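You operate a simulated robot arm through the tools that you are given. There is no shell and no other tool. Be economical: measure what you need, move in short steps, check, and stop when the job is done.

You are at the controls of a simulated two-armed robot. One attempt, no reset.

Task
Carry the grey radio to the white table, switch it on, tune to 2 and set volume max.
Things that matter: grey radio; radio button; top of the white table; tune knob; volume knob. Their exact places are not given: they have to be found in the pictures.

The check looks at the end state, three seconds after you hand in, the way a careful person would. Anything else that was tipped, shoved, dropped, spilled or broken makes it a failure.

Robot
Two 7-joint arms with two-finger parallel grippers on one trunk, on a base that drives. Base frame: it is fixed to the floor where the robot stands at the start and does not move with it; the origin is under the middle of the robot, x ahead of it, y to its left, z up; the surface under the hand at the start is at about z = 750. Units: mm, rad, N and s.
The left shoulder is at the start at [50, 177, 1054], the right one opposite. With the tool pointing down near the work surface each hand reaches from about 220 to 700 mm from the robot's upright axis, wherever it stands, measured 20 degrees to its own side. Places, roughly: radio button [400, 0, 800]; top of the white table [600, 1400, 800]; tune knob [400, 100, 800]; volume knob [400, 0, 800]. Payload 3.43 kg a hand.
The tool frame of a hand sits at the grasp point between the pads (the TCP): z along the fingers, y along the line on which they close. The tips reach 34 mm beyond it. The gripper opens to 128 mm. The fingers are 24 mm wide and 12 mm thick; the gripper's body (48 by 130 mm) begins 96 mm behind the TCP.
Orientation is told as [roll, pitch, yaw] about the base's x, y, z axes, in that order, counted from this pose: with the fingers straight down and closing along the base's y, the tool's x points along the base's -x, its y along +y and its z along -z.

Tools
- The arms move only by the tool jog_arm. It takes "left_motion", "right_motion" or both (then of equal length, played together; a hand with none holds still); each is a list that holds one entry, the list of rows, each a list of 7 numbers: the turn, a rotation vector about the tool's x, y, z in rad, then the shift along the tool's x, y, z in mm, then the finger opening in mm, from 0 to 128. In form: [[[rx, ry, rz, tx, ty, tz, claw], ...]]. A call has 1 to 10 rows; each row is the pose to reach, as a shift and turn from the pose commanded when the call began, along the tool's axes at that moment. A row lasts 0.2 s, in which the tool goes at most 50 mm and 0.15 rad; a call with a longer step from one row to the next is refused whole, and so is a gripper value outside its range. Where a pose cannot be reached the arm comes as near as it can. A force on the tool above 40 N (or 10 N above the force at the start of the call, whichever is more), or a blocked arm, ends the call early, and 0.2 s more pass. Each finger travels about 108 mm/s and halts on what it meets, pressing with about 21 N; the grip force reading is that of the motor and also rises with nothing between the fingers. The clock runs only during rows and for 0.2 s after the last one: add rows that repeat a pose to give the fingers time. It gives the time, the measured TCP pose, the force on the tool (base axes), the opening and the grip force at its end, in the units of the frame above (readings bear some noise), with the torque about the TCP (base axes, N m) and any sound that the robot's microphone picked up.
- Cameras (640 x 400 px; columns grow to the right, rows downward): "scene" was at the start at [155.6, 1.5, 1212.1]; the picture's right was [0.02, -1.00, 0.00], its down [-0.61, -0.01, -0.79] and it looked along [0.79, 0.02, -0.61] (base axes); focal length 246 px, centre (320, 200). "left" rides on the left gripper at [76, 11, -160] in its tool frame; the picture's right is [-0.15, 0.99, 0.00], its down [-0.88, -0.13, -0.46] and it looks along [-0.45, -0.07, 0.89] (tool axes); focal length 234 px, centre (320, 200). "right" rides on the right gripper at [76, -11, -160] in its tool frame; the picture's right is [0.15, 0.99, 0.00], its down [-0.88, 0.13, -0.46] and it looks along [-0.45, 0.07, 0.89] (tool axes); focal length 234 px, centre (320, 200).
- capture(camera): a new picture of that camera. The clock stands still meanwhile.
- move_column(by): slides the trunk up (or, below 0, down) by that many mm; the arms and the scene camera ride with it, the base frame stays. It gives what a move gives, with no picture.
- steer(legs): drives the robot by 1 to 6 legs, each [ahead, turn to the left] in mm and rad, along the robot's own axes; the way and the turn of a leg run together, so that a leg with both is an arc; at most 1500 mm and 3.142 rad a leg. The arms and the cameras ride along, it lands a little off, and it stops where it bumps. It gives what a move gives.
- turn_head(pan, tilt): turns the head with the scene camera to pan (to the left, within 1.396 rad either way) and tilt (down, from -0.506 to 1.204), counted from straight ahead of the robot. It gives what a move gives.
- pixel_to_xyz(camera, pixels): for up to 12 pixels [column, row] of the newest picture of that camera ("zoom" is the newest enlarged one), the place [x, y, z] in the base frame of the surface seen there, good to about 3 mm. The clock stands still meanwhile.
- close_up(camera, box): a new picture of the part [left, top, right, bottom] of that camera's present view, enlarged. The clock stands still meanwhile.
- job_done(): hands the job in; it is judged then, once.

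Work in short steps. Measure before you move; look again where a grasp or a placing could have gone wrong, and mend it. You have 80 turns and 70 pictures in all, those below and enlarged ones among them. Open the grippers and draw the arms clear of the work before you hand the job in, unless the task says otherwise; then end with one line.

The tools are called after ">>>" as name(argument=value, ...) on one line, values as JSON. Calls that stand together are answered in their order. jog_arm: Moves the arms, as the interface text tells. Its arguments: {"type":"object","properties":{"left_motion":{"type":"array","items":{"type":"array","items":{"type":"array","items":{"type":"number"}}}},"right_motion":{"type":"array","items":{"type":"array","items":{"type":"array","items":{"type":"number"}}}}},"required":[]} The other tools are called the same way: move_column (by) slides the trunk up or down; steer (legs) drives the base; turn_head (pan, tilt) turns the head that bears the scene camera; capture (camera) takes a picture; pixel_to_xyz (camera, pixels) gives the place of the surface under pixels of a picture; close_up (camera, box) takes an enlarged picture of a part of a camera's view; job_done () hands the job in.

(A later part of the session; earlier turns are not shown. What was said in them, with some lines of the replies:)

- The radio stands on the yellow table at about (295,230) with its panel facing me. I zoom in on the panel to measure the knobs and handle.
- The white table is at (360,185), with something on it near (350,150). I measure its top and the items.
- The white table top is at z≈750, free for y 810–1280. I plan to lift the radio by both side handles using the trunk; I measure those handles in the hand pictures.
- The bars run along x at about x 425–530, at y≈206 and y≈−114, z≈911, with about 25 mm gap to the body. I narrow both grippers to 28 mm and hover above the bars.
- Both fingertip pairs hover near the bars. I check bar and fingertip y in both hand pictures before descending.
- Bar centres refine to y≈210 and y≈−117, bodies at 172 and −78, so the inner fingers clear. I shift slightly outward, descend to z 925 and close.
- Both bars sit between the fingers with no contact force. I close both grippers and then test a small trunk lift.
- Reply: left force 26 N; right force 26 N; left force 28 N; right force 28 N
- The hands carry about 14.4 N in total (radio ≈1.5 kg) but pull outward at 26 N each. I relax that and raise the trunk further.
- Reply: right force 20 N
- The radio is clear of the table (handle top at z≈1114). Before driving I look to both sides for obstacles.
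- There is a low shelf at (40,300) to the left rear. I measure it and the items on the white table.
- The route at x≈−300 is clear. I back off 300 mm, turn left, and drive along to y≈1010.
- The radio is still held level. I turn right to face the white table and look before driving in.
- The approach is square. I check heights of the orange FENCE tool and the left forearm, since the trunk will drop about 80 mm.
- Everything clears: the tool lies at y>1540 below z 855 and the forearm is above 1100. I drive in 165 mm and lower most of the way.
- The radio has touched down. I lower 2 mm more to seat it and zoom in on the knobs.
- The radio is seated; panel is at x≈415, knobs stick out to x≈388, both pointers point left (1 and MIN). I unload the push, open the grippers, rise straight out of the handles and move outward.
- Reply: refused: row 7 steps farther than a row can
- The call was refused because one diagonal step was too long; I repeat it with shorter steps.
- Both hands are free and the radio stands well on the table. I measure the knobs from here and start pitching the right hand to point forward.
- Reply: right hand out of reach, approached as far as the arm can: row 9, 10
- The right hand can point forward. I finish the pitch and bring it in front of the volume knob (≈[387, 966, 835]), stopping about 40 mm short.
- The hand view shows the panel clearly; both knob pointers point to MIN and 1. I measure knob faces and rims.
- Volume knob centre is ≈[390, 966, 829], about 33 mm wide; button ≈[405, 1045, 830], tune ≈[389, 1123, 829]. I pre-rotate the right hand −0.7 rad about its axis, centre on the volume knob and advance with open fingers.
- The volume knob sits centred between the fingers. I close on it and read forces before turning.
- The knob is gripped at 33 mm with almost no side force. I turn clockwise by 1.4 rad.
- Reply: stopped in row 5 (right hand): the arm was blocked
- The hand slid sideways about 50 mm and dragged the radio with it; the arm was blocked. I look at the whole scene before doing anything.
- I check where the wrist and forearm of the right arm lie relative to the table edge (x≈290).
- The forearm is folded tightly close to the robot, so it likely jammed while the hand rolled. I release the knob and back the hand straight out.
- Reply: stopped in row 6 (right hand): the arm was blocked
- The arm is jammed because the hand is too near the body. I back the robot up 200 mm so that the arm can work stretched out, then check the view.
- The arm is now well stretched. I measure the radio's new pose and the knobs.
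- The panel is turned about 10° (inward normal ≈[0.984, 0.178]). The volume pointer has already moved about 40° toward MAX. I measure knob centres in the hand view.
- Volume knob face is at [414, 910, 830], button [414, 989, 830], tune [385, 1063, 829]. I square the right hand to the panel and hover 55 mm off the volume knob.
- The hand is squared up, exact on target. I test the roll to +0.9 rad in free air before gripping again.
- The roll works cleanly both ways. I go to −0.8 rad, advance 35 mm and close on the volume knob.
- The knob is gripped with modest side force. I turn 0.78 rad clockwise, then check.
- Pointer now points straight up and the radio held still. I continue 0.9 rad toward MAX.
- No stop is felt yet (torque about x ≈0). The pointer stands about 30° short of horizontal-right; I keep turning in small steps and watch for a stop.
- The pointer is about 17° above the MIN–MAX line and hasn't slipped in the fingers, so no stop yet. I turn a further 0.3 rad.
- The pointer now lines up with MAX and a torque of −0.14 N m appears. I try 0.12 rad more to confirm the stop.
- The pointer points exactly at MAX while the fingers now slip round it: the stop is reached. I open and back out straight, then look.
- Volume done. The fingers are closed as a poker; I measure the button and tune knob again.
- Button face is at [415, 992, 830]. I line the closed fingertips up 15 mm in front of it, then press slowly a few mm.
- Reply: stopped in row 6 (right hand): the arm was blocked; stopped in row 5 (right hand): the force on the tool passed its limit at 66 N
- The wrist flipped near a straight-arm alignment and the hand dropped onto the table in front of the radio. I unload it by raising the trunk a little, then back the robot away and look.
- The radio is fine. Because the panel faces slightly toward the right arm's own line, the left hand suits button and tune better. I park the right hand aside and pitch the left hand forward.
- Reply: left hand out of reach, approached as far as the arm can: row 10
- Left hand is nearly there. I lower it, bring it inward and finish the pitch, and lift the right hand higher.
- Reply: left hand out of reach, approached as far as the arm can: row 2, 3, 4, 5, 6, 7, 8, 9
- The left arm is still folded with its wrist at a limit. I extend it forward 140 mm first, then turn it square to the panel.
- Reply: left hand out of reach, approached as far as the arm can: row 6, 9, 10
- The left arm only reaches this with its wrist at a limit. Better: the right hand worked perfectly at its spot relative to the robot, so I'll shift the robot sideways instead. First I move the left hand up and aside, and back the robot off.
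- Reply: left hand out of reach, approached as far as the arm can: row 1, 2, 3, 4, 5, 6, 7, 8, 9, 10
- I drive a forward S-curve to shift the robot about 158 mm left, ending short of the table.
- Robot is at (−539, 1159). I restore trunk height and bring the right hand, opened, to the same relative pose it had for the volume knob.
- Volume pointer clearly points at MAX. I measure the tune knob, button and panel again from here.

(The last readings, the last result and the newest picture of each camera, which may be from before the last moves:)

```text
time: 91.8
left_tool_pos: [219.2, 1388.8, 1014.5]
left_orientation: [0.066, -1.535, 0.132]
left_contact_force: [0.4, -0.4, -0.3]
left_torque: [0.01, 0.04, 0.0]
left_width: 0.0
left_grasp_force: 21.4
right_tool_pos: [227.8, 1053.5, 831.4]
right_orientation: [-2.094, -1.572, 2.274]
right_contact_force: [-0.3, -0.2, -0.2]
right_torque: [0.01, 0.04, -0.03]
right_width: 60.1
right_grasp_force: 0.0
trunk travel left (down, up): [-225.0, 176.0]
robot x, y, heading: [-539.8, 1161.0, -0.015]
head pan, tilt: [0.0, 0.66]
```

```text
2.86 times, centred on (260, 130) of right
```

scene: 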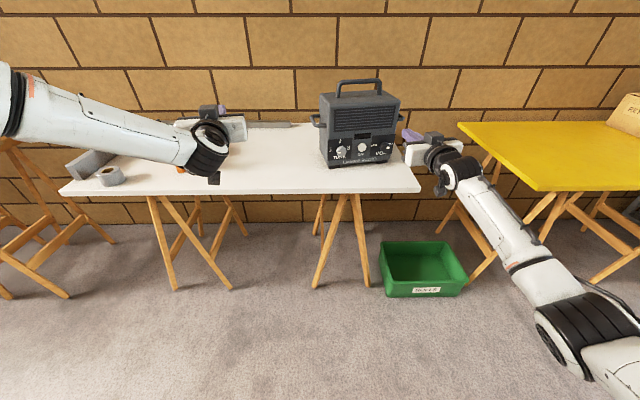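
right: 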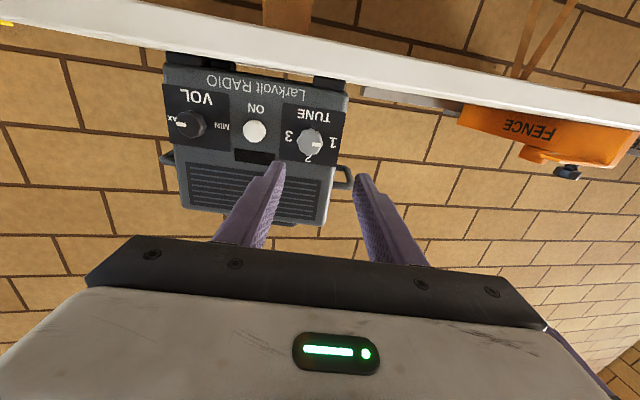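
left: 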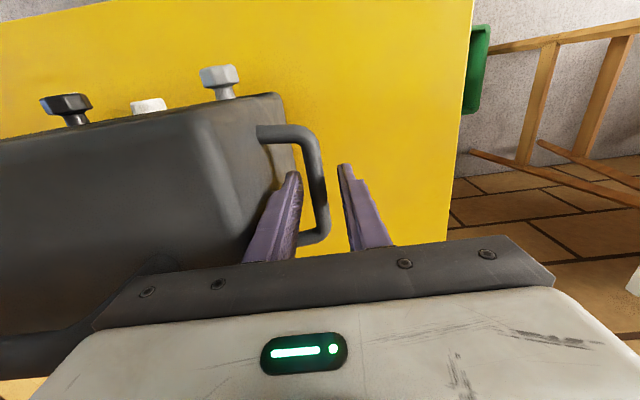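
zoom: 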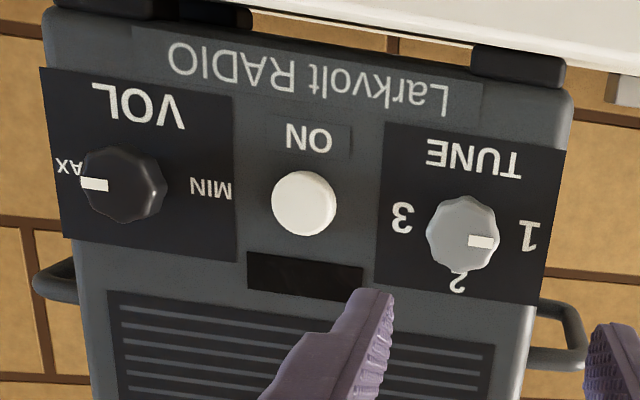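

Tune face centre is [383.5, 1066.5, 829.5], pointer at 1. I drive ahead 100 mm, then measure the resulting pose.

>>> steer(legs=[[100, 0.015]])

>>> jog_arm(right_motion=[[[0, 0, -0.14, 0, 0, 0, 56], [0, 0, -0.28, 0, 0, 0, 56], [0, 0, -0.42, 0, 0, 0, 56], [0, 0, -0.56, 0, 0, 0, 56], [0, 0, -0.7, 0, 0, 0, 56], [0, 0, -0.7, 0, 0, 0, 56]]])

>>> capture(camera="right")

```text
time: 93.0
left_tool_pos: [316.5, 1397.9, 1013.9]
left_orientation: [0.068, -1.535, 0.143]
left_contact_force: [-1.1, 0.7, -0.1]
left_torque: [0.01, -0.02, -0.01]
left_width: 0.2
left_grasp_force: 20.8
right_tool_pos: [329.4, 1062.2, 831.7]
right_orientation: [-0.203, -1.57, 0.396]
right_contact_force: [0.6, 0.3, -0.1]
right_torque: [-0.02, -0.02, 0.0]
right_width: 60.0
right_grasp_force: 0.1
trunk travel left (down, up): [-225.0, 176.0]
robot x, y, heading: [-441.8, 1156.5, -0.002]
head pan, tilt: [0.0, 0.66]
```

```text
time: 94.4
left_tool_pos: [317.0, 1398.1, 1013.6]
left_orientation: [0.069, -1.534, 0.143]
left_contact_force: [-0.1, -0.2, -0.9]
left_torque: [-0.02, -0.04, -0.02]
left_width: 0.1
left_grasp_force: 20.8
right_tool_pos: [328.5, 1063.0, 831.6]
right_orientation: [-1.571, -0.868, 1.765]
right_contact_force: [0.1, 0.0, -0.8]
right_torque: [0.01, -0.03, 0.03]
right_width: 56.2
right_grasp_force: 0.2
trunk travel left (down, up): [-225.0, 176.0]
robot x, y, heading: [-437.0, 1156.8, 0.003]
head pan, tilt: [0.0, 0.66]
```

```text
13 pictures are left
```

right: 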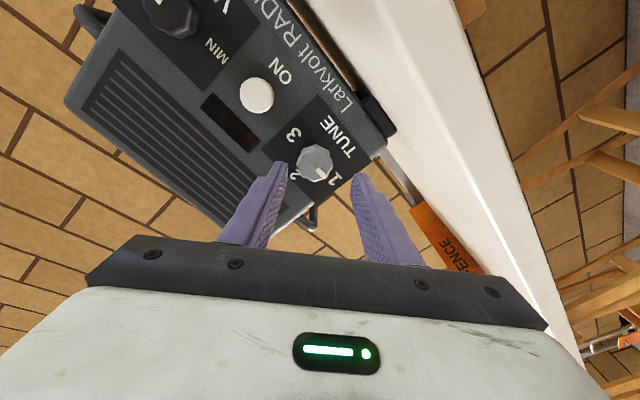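

I verify the tune knob position from this view before closing in.

>>> pixel_to_xyz(camera="right", pixels=[[314, 163], [304, 158], [324, 168], [318, 150], [310, 176], [255, 95]])

```text
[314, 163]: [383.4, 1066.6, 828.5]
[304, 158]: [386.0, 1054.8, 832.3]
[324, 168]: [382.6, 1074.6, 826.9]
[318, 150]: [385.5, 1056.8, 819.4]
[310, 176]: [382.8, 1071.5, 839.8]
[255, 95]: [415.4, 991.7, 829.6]
```

Confirmed at about [383.5, 1066, 829.5]. I centre, advance 34 mm and close on the tune knob.

>>> jog_arm(right_motion=[[[0, 0, 0, 6.5, -4.5, 0, 56], [0, 0, 0, 6.5, -4.5, 12, 56], [0, 0, 0, 6.5, -4.5, 24, 56], [0, 0, 0, 6.5, -4.5, 34, 56], [0, 0, 0, 6.5, -4.5, 34, 40], [0, 0, 0, 6.5, -4.5, 34, 20], [0, 0, 0, 6.5, -4.5, 34, 20], [0, 0, 0, 6.5, -4.5, 34, 20]]])

```text
time: 96.2
left_tool_pos: [315.9, 1396.4, 1014.8]
left_orientation: [0.077, -1.535, 0.134]
left_contact_force: [0.4, -0.5, -0.8]
left_torque: [-0.02, -0.04, -0.03]
left_width: 0.0
left_grasp_force: 21.5
right_tool_pos: [364.2, 1062.0, 828.7]
right_orientation: [-1.569, -0.871, 1.763]
right_contact_force: [2.7, -3.0, 2.0]
right_torque: [0.0, 0.03, -0.21]
right_width: 33.6
right_grasp_force: 20.7
trunk travel left (down, up): [-225.0, 176.0]
robot x, y, heading: [-436.8, 1158.9, -0.001]
head pan, tilt: [0.0, 0.66]
```

The tune knob is gripped at 33.6 mm. I turn it clockwise 1.4 rad and look.

>>> jog_arm(right_motion=[[[0, 0, 0.14, 0, 0, 0, 20], [0, 0, 0.28, 0, 0, 0, 20], [0, 0, 0.42, 0, 0, 0, 20], [0, 0, 0.56, 0, 0, 0, 20], [0, 0, 0.7, 0, 0, 0, 20], [0, 0, 0.84, 0, 0, 0, 20], [0, 0, 0.98, 0, 0, 0, 20], [0, 0, 1.12, 0, 0, 0, 20], [0, 0, 1.26, 0, 0, 0, 20], [0, 0, 1.4, 0, 0, 0, 20]]])

>>> close_up(camera="right", box=[230, 60, 450, 220])

```text
time: 98.4
left_tool_pos: [315.9, 1399.0, 1013.9]
left_orientation: [0.042, -1.537, 0.17]
left_contact_force: [0.1, 0.4, 0.0]
left_torque: [0.0, -0.01, -0.02]
left_width: 0.0
left_grasp_force: 21.2
right_tool_pos: [363.2, 1064.8, 830.1]
right_orientation: [1.571, -0.869, -1.378]
right_contact_force: [-7.5, 10.1, 0.1]
right_torque: [-0.08, 0.22, 0.55]
right_width: 33.3
right_grasp_force: 20.8
trunk travel left (down, up): [-225.0, 176.0]
robot x, y, heading: [-443.2, 1155.5, -0.003]
head pan, tilt: [0.0, 0.66]
```

```text
2.50 times, centred on (340, 140) of right
```

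zoom: 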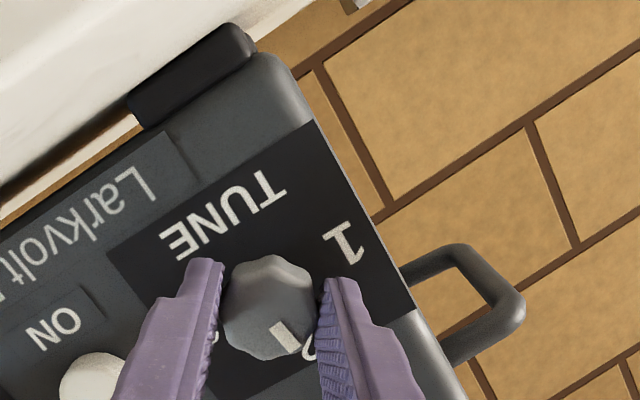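

The pointer looks close to straight up toward 2, maybe a little past. I release, back out and roll level to judge it squarely.

>>> jog_arm(right_motion=[[[0, 0, 0, 0, 0, 0, 56], [0, 0, 0, 0, 0, 0, 56], [0, 0, 0, 0, 0, -20, 56], [0, 0, 0, 0, 0, -40, 56], [0, 0, -0.14, 0, 0, -50, 56], [0, 0, -0.28, 0, 0, -50, 56], [0, 0, -0.42, 0, 0, -50, 56], [0, 0, -0.56, 0, 0, -50, 56], [0, 0, -0.7, 0, 0, -50, 56], [0, 0, -0.7, 0, 0, -50, 56]]])

>>> close_up(camera="right", box=[160, 80, 400, 230])

```text
time: 100.6
left_tool_pos: [315.7, 1397.1, 1014.8]
left_orientation: [0.069, -1.534, 0.143]
left_contact_force: [-0.3, 0.1, 0.6]
left_torque: [-0.01, -0.01, -0.01]
left_width: 0.1
left_grasp_force: 20.7
right_tool_pos: [314.3, 1052.8, 828.7]
right_orientation: [-1.636, -1.566, 1.83]
right_contact_force: [-0.1, -0.2, 0.6]
right_torque: [0.0, -0.02, 0.0]
right_width: 56.1
right_grasp_force: 0.1
trunk travel left (down, up): [-225.0, 176.0]
robot x, y, heading: [-441.7, 1157.2, -0.003]
head pan, tilt: [0.0, 0.66]
```

```text
2.67 times, centred on (280, 155) of right
```

zoom: 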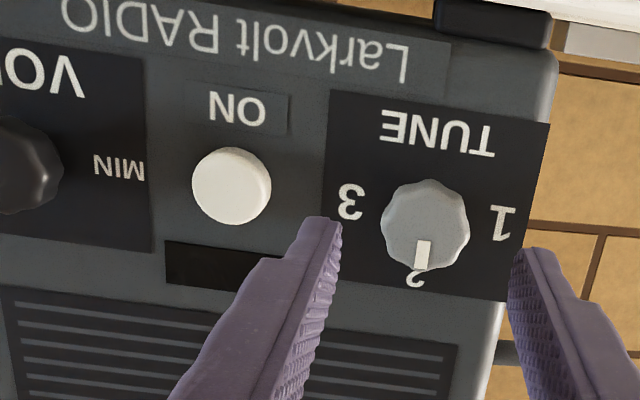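

The pointer is aligned straight up at 2. Now I close the fingers and move right in front of the button, staying clear, then check the pose.

>>> jog_arm(right_motion=[[[0, 0, 0, 0, 0, 0, 20], [0, 0, 0, 0, 0, 0, 0], [0, 0, 0, 0, -16, 0, 0], [0, 0, 0, 0, -32, 0, 0], [0, 0, 0, 0, -48, 0, 0], [0, 0, 0, 0, -64, 0, 0], [0, 0, 0, -0.8, -79.1, 0, 0], [0, 0, 0, -0.8, -79.1, 0, 0]]])

>>> capture(camera="right")

```text
time: 102.4
left_tool_pos: [316.9, 1397.3, 1015.2]
left_orientation: [0.071, -1.533, 0.142]
left_contact_force: [-0.1, -0.2, 0.4]
left_torque: [-0.03, -0.04, -0.01]
left_width: 0.0
left_grasp_force: 21.6
right_tool_pos: [330.1, 975.7, 830.2]
right_orientation: [2.748, -1.571, -2.551]
right_contact_force: [0.2, -0.2, 0.3]
right_torque: [0.0, 0.0, 0.0]
right_width: 0.0
right_grasp_force: 21.4
trunk travel left (down, up): [-225.0, 176.0]
robot x, y, heading: [-439.5, 1158.5, -0.0]
head pan, tilt: [0.0, 0.66]
```

```text
10 pictures are left
```

right: 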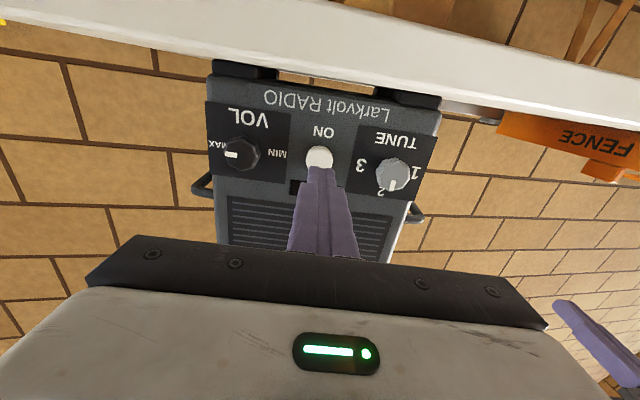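

Pose is exact: fingertips are about 52 mm short of the button and centred. I advance 46 mm, then press slowly.

>>> jog_arm(right_motion=[[[0, 0, 0, 0, 0.4, 20, 0], [0, 0, 0, 0, 0.4, 38, 0], [0, 0, 0, 0, 0.4, 46, 0], [0, 0, 0, 0, 0.4, 46, 0]]])

>>> jog_arm(right_motion=[[[0, 0, 0, 0, 0, 3, 0], [0, 0, 0, 0, 0, 5, 0], [0, 0, 0, 0, 0, 7, 0], [0, 0, 0, 0, 0, 9, 0], [0, 0, 0, 0, 0, 11, 0]]])

>>> close_up(camera="right", box=[200, 60, 440, 210])

```text
time: 103.4
left_tool_pos: [315.7, 1398.5, 1015.1]
left_orientation: [0.067, -1.535, 0.144]
left_contact_force: [0.9, 0.3, 0.6]
left_torque: [0.0, 0.02, 0.01]
left_width: 0.0
left_grasp_force: 21.6
right_tool_pos: [376.0, 983.3, 830.3]
right_orientation: [2.709, -1.569, -2.515]
right_contact_force: [0.2, 0.4, 0.4]
right_torque: [-0.01, -0.01, -0.03]
right_width: 0.2
right_grasp_force: 21.3
trunk travel left (down, up): [-225.0, 176.0]
robot x, y, heading: [-437.8, 1155.7, -0.001]
head pan, tilt: [0.0, 0.66]
```

```text
time: 104.6
left_tool_pos: [316.2, 1398.0, 1014.4]
left_orientation: [0.071, -1.535, 0.142]
left_contact_force: [0.2, 0.2, 0.4]
left_torque: [0.0, 0.03, 0.01]
left_width: 0.0
left_grasp_force: 21.0
right_tool_pos: [385.8, 986.7, 828.4]
right_orientation: [-1.39, -1.568, 1.584]
right_contact_force: [-1.4, -0.2, -0.3]
right_torque: [-0.01, 0.02, 0.0]
right_width: 0.1
right_grasp_force: 21.2
trunk travel left (down, up): [-225.0, 176.0]
robot x, y, heading: [-441.3, 1159.4, -0.002]
head pan, tilt: [0.0, 0.66]
heard: click
```

```text
2.67 times, centred on (320, 135) of right
```

zoom: 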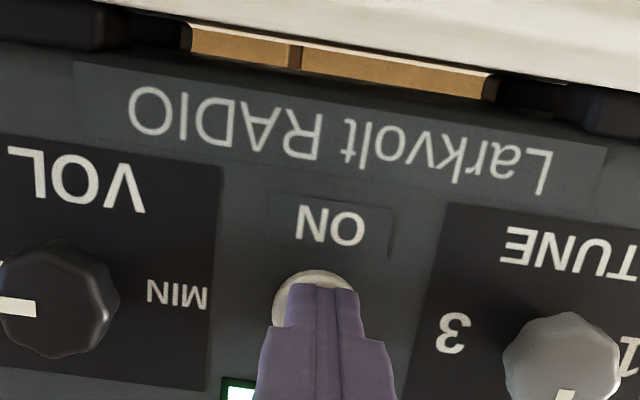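

A click was heard and the display glows green. I withdraw straight back and look at the panel.

>>> jog_arm(right_motion=[[[0, 0, 0, 0, 0, -10, 0], [0, 0, 0, 0, 0, -30, 0], [0, 0, 0, 0, 0, -55, 0], [0, 0, 0, 0, 0, -55, 0]]])

>>> steer(legs=[[-170, 0]])

>>> capture(camera="scene")

>>> close_up(camera="right", box=[200, 80, 440, 230])

```text
time: 105.6
left_tool_pos: [316.8, 1398.0, 1014.5]
left_orientation: [0.07, -1.535, 0.141]
left_contact_force: [-0.1, 0.0, 0.1]
left_torque: [-0.02, 0.01, 0.01]
left_width: 0.0
left_grasp_force: 20.2
right_tool_pos: [332.1, 973.4, 829.5]
right_orientation: [-1.743, -1.572, 1.937]
right_contact_force: [-0.3, -0.6, -0.8]
right_torque: [0.01, 0.01, 0.01]
right_width: 0.0
right_grasp_force: 21.9
trunk travel left (down, up): [-225.0, 176.0]
robot x, y, heading: [-437.4, 1159.6, -0.003]
head pan, tilt: [0.0, 0.66]
```

```text
time: 107.0
left_tool_pos: [147.0, 1400.1, 1014.4]
left_orientation: [0.068, -1.534, 0.146]
left_contact_force: [-0.5, 0.8, -0.3]
left_torque: [-0.01, 0.01, 0.02]
left_width: 0.0
left_grasp_force: 20.7
right_tool_pos: [163.0, 977.7, 829.7]
right_orientation: [-2.582, -1.571, 2.776]
right_contact_force: [0.3, -1.1, 0.5]
right_torque: [0.02, 0.0, 0.02]
right_width: 0.0
right_grasp_force: 20.7
trunk travel left (down, up): [-225.0, 176.0]
robot x, y, heading: [-605.3, 1158.7, 0.006]
head pan, tilt: [0.0, 0.66]
```

```text
8 pictures are left
```

scene: 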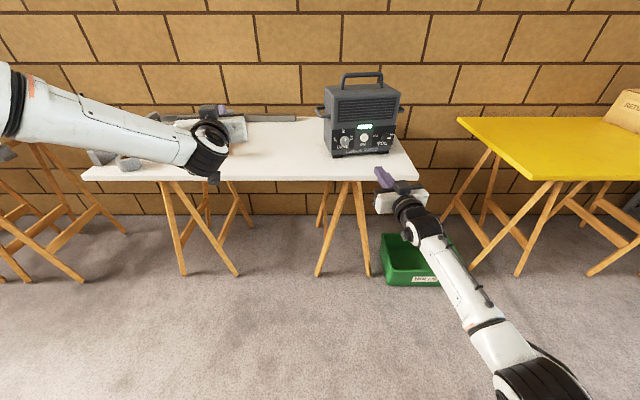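

```text
2.67 times, centred on (320, 155) of right
```

zoom: 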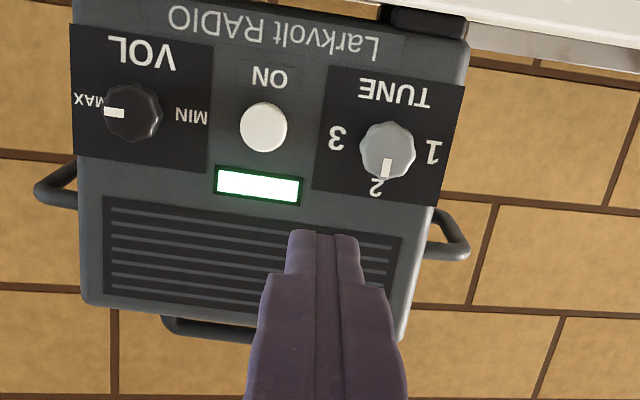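

The display is lit, the tune pointer is on 2, volume on MAX, and the radio stands on the white table with nothing disturbed. I open both grippers with the hands clear of the work.

>>> jog_arm(left_motion=[[[0, 0, 0, 0, 0, 0, 40], [0, 0, 0, 0, 0, 0, 80], [0, 0, 0, 0, 0, 0, 100], [0, 0, 0, 0, 0, 0, 100]]], right_motion=[[[0, 0, 0, 0, 0, 0, 40], [0, 0, 0, 0, 0, 0, 80], [0, 0, 0, 0, 0, 0, 100], [0, 0, 0, 0, 0, 0, 100]]])

>>> steer(legs=[[-80, 0]])

```text
time: 108.0
left_tool_pos: [145.8, 1399.7, 1013.2]
left_orientation: [0.071, -1.532, 0.143]
left_contact_force: [-0.4, 0.0, 0.2]
left_torque: [0.0, 0.03, 0.03]
left_width: 99.9
left_grasp_force: 0.0
right_tool_pos: [163.8, 977.0, 831.0]
right_orientation: [-1.982, -1.569, 2.179]
right_contact_force: [-0.1, 0.4, 0.4]
right_torque: [0.01, 0.01, 0.03]
right_width: 100.3
right_grasp_force: 0.1
trunk travel left (down, up): [-225.0, 176.0]
robot x, y, heading: [-607.5, 1157.6, -0.001]
head pan, tilt: [0.0, 0.66]
```

```text
time: 109.1
left_tool_pos: [66.1, 1399.6, 1015.3]
left_orientation: [0.071, -1.534, 0.144]
left_contact_force: [1.2, 0.0, 0.1]
left_torque: [0.0, 0.02, 0.01]
left_width: 100.2
left_grasp_force: 0.1
right_tool_pos: [83.0, 977.3, 830.4]
right_orientation: [-2.696, -1.57, 2.893]
right_contact_force: [0.0, -0.9, 0.0]
right_torque: [0.0, 0.0, -0.02]
right_width: 100.1
right_grasp_force: 0.0
trunk travel left (down, up): [-225.0, 176.0]
robot x, y, heading: [-687.3, 1160.3, -0.004]
head pan, tilt: [0.0, 0.66]
```

Both grippers are open and both arms are clear, so I hand in.

>>> job_done()

```text
The job is handed in.
```

The grey radio is on the white table and switched on (a click was heard and the display is lit), tuned to 2 with the volume at MAX; it stands turned about 10° because the hand dragged it on the table while turning the volume knob.
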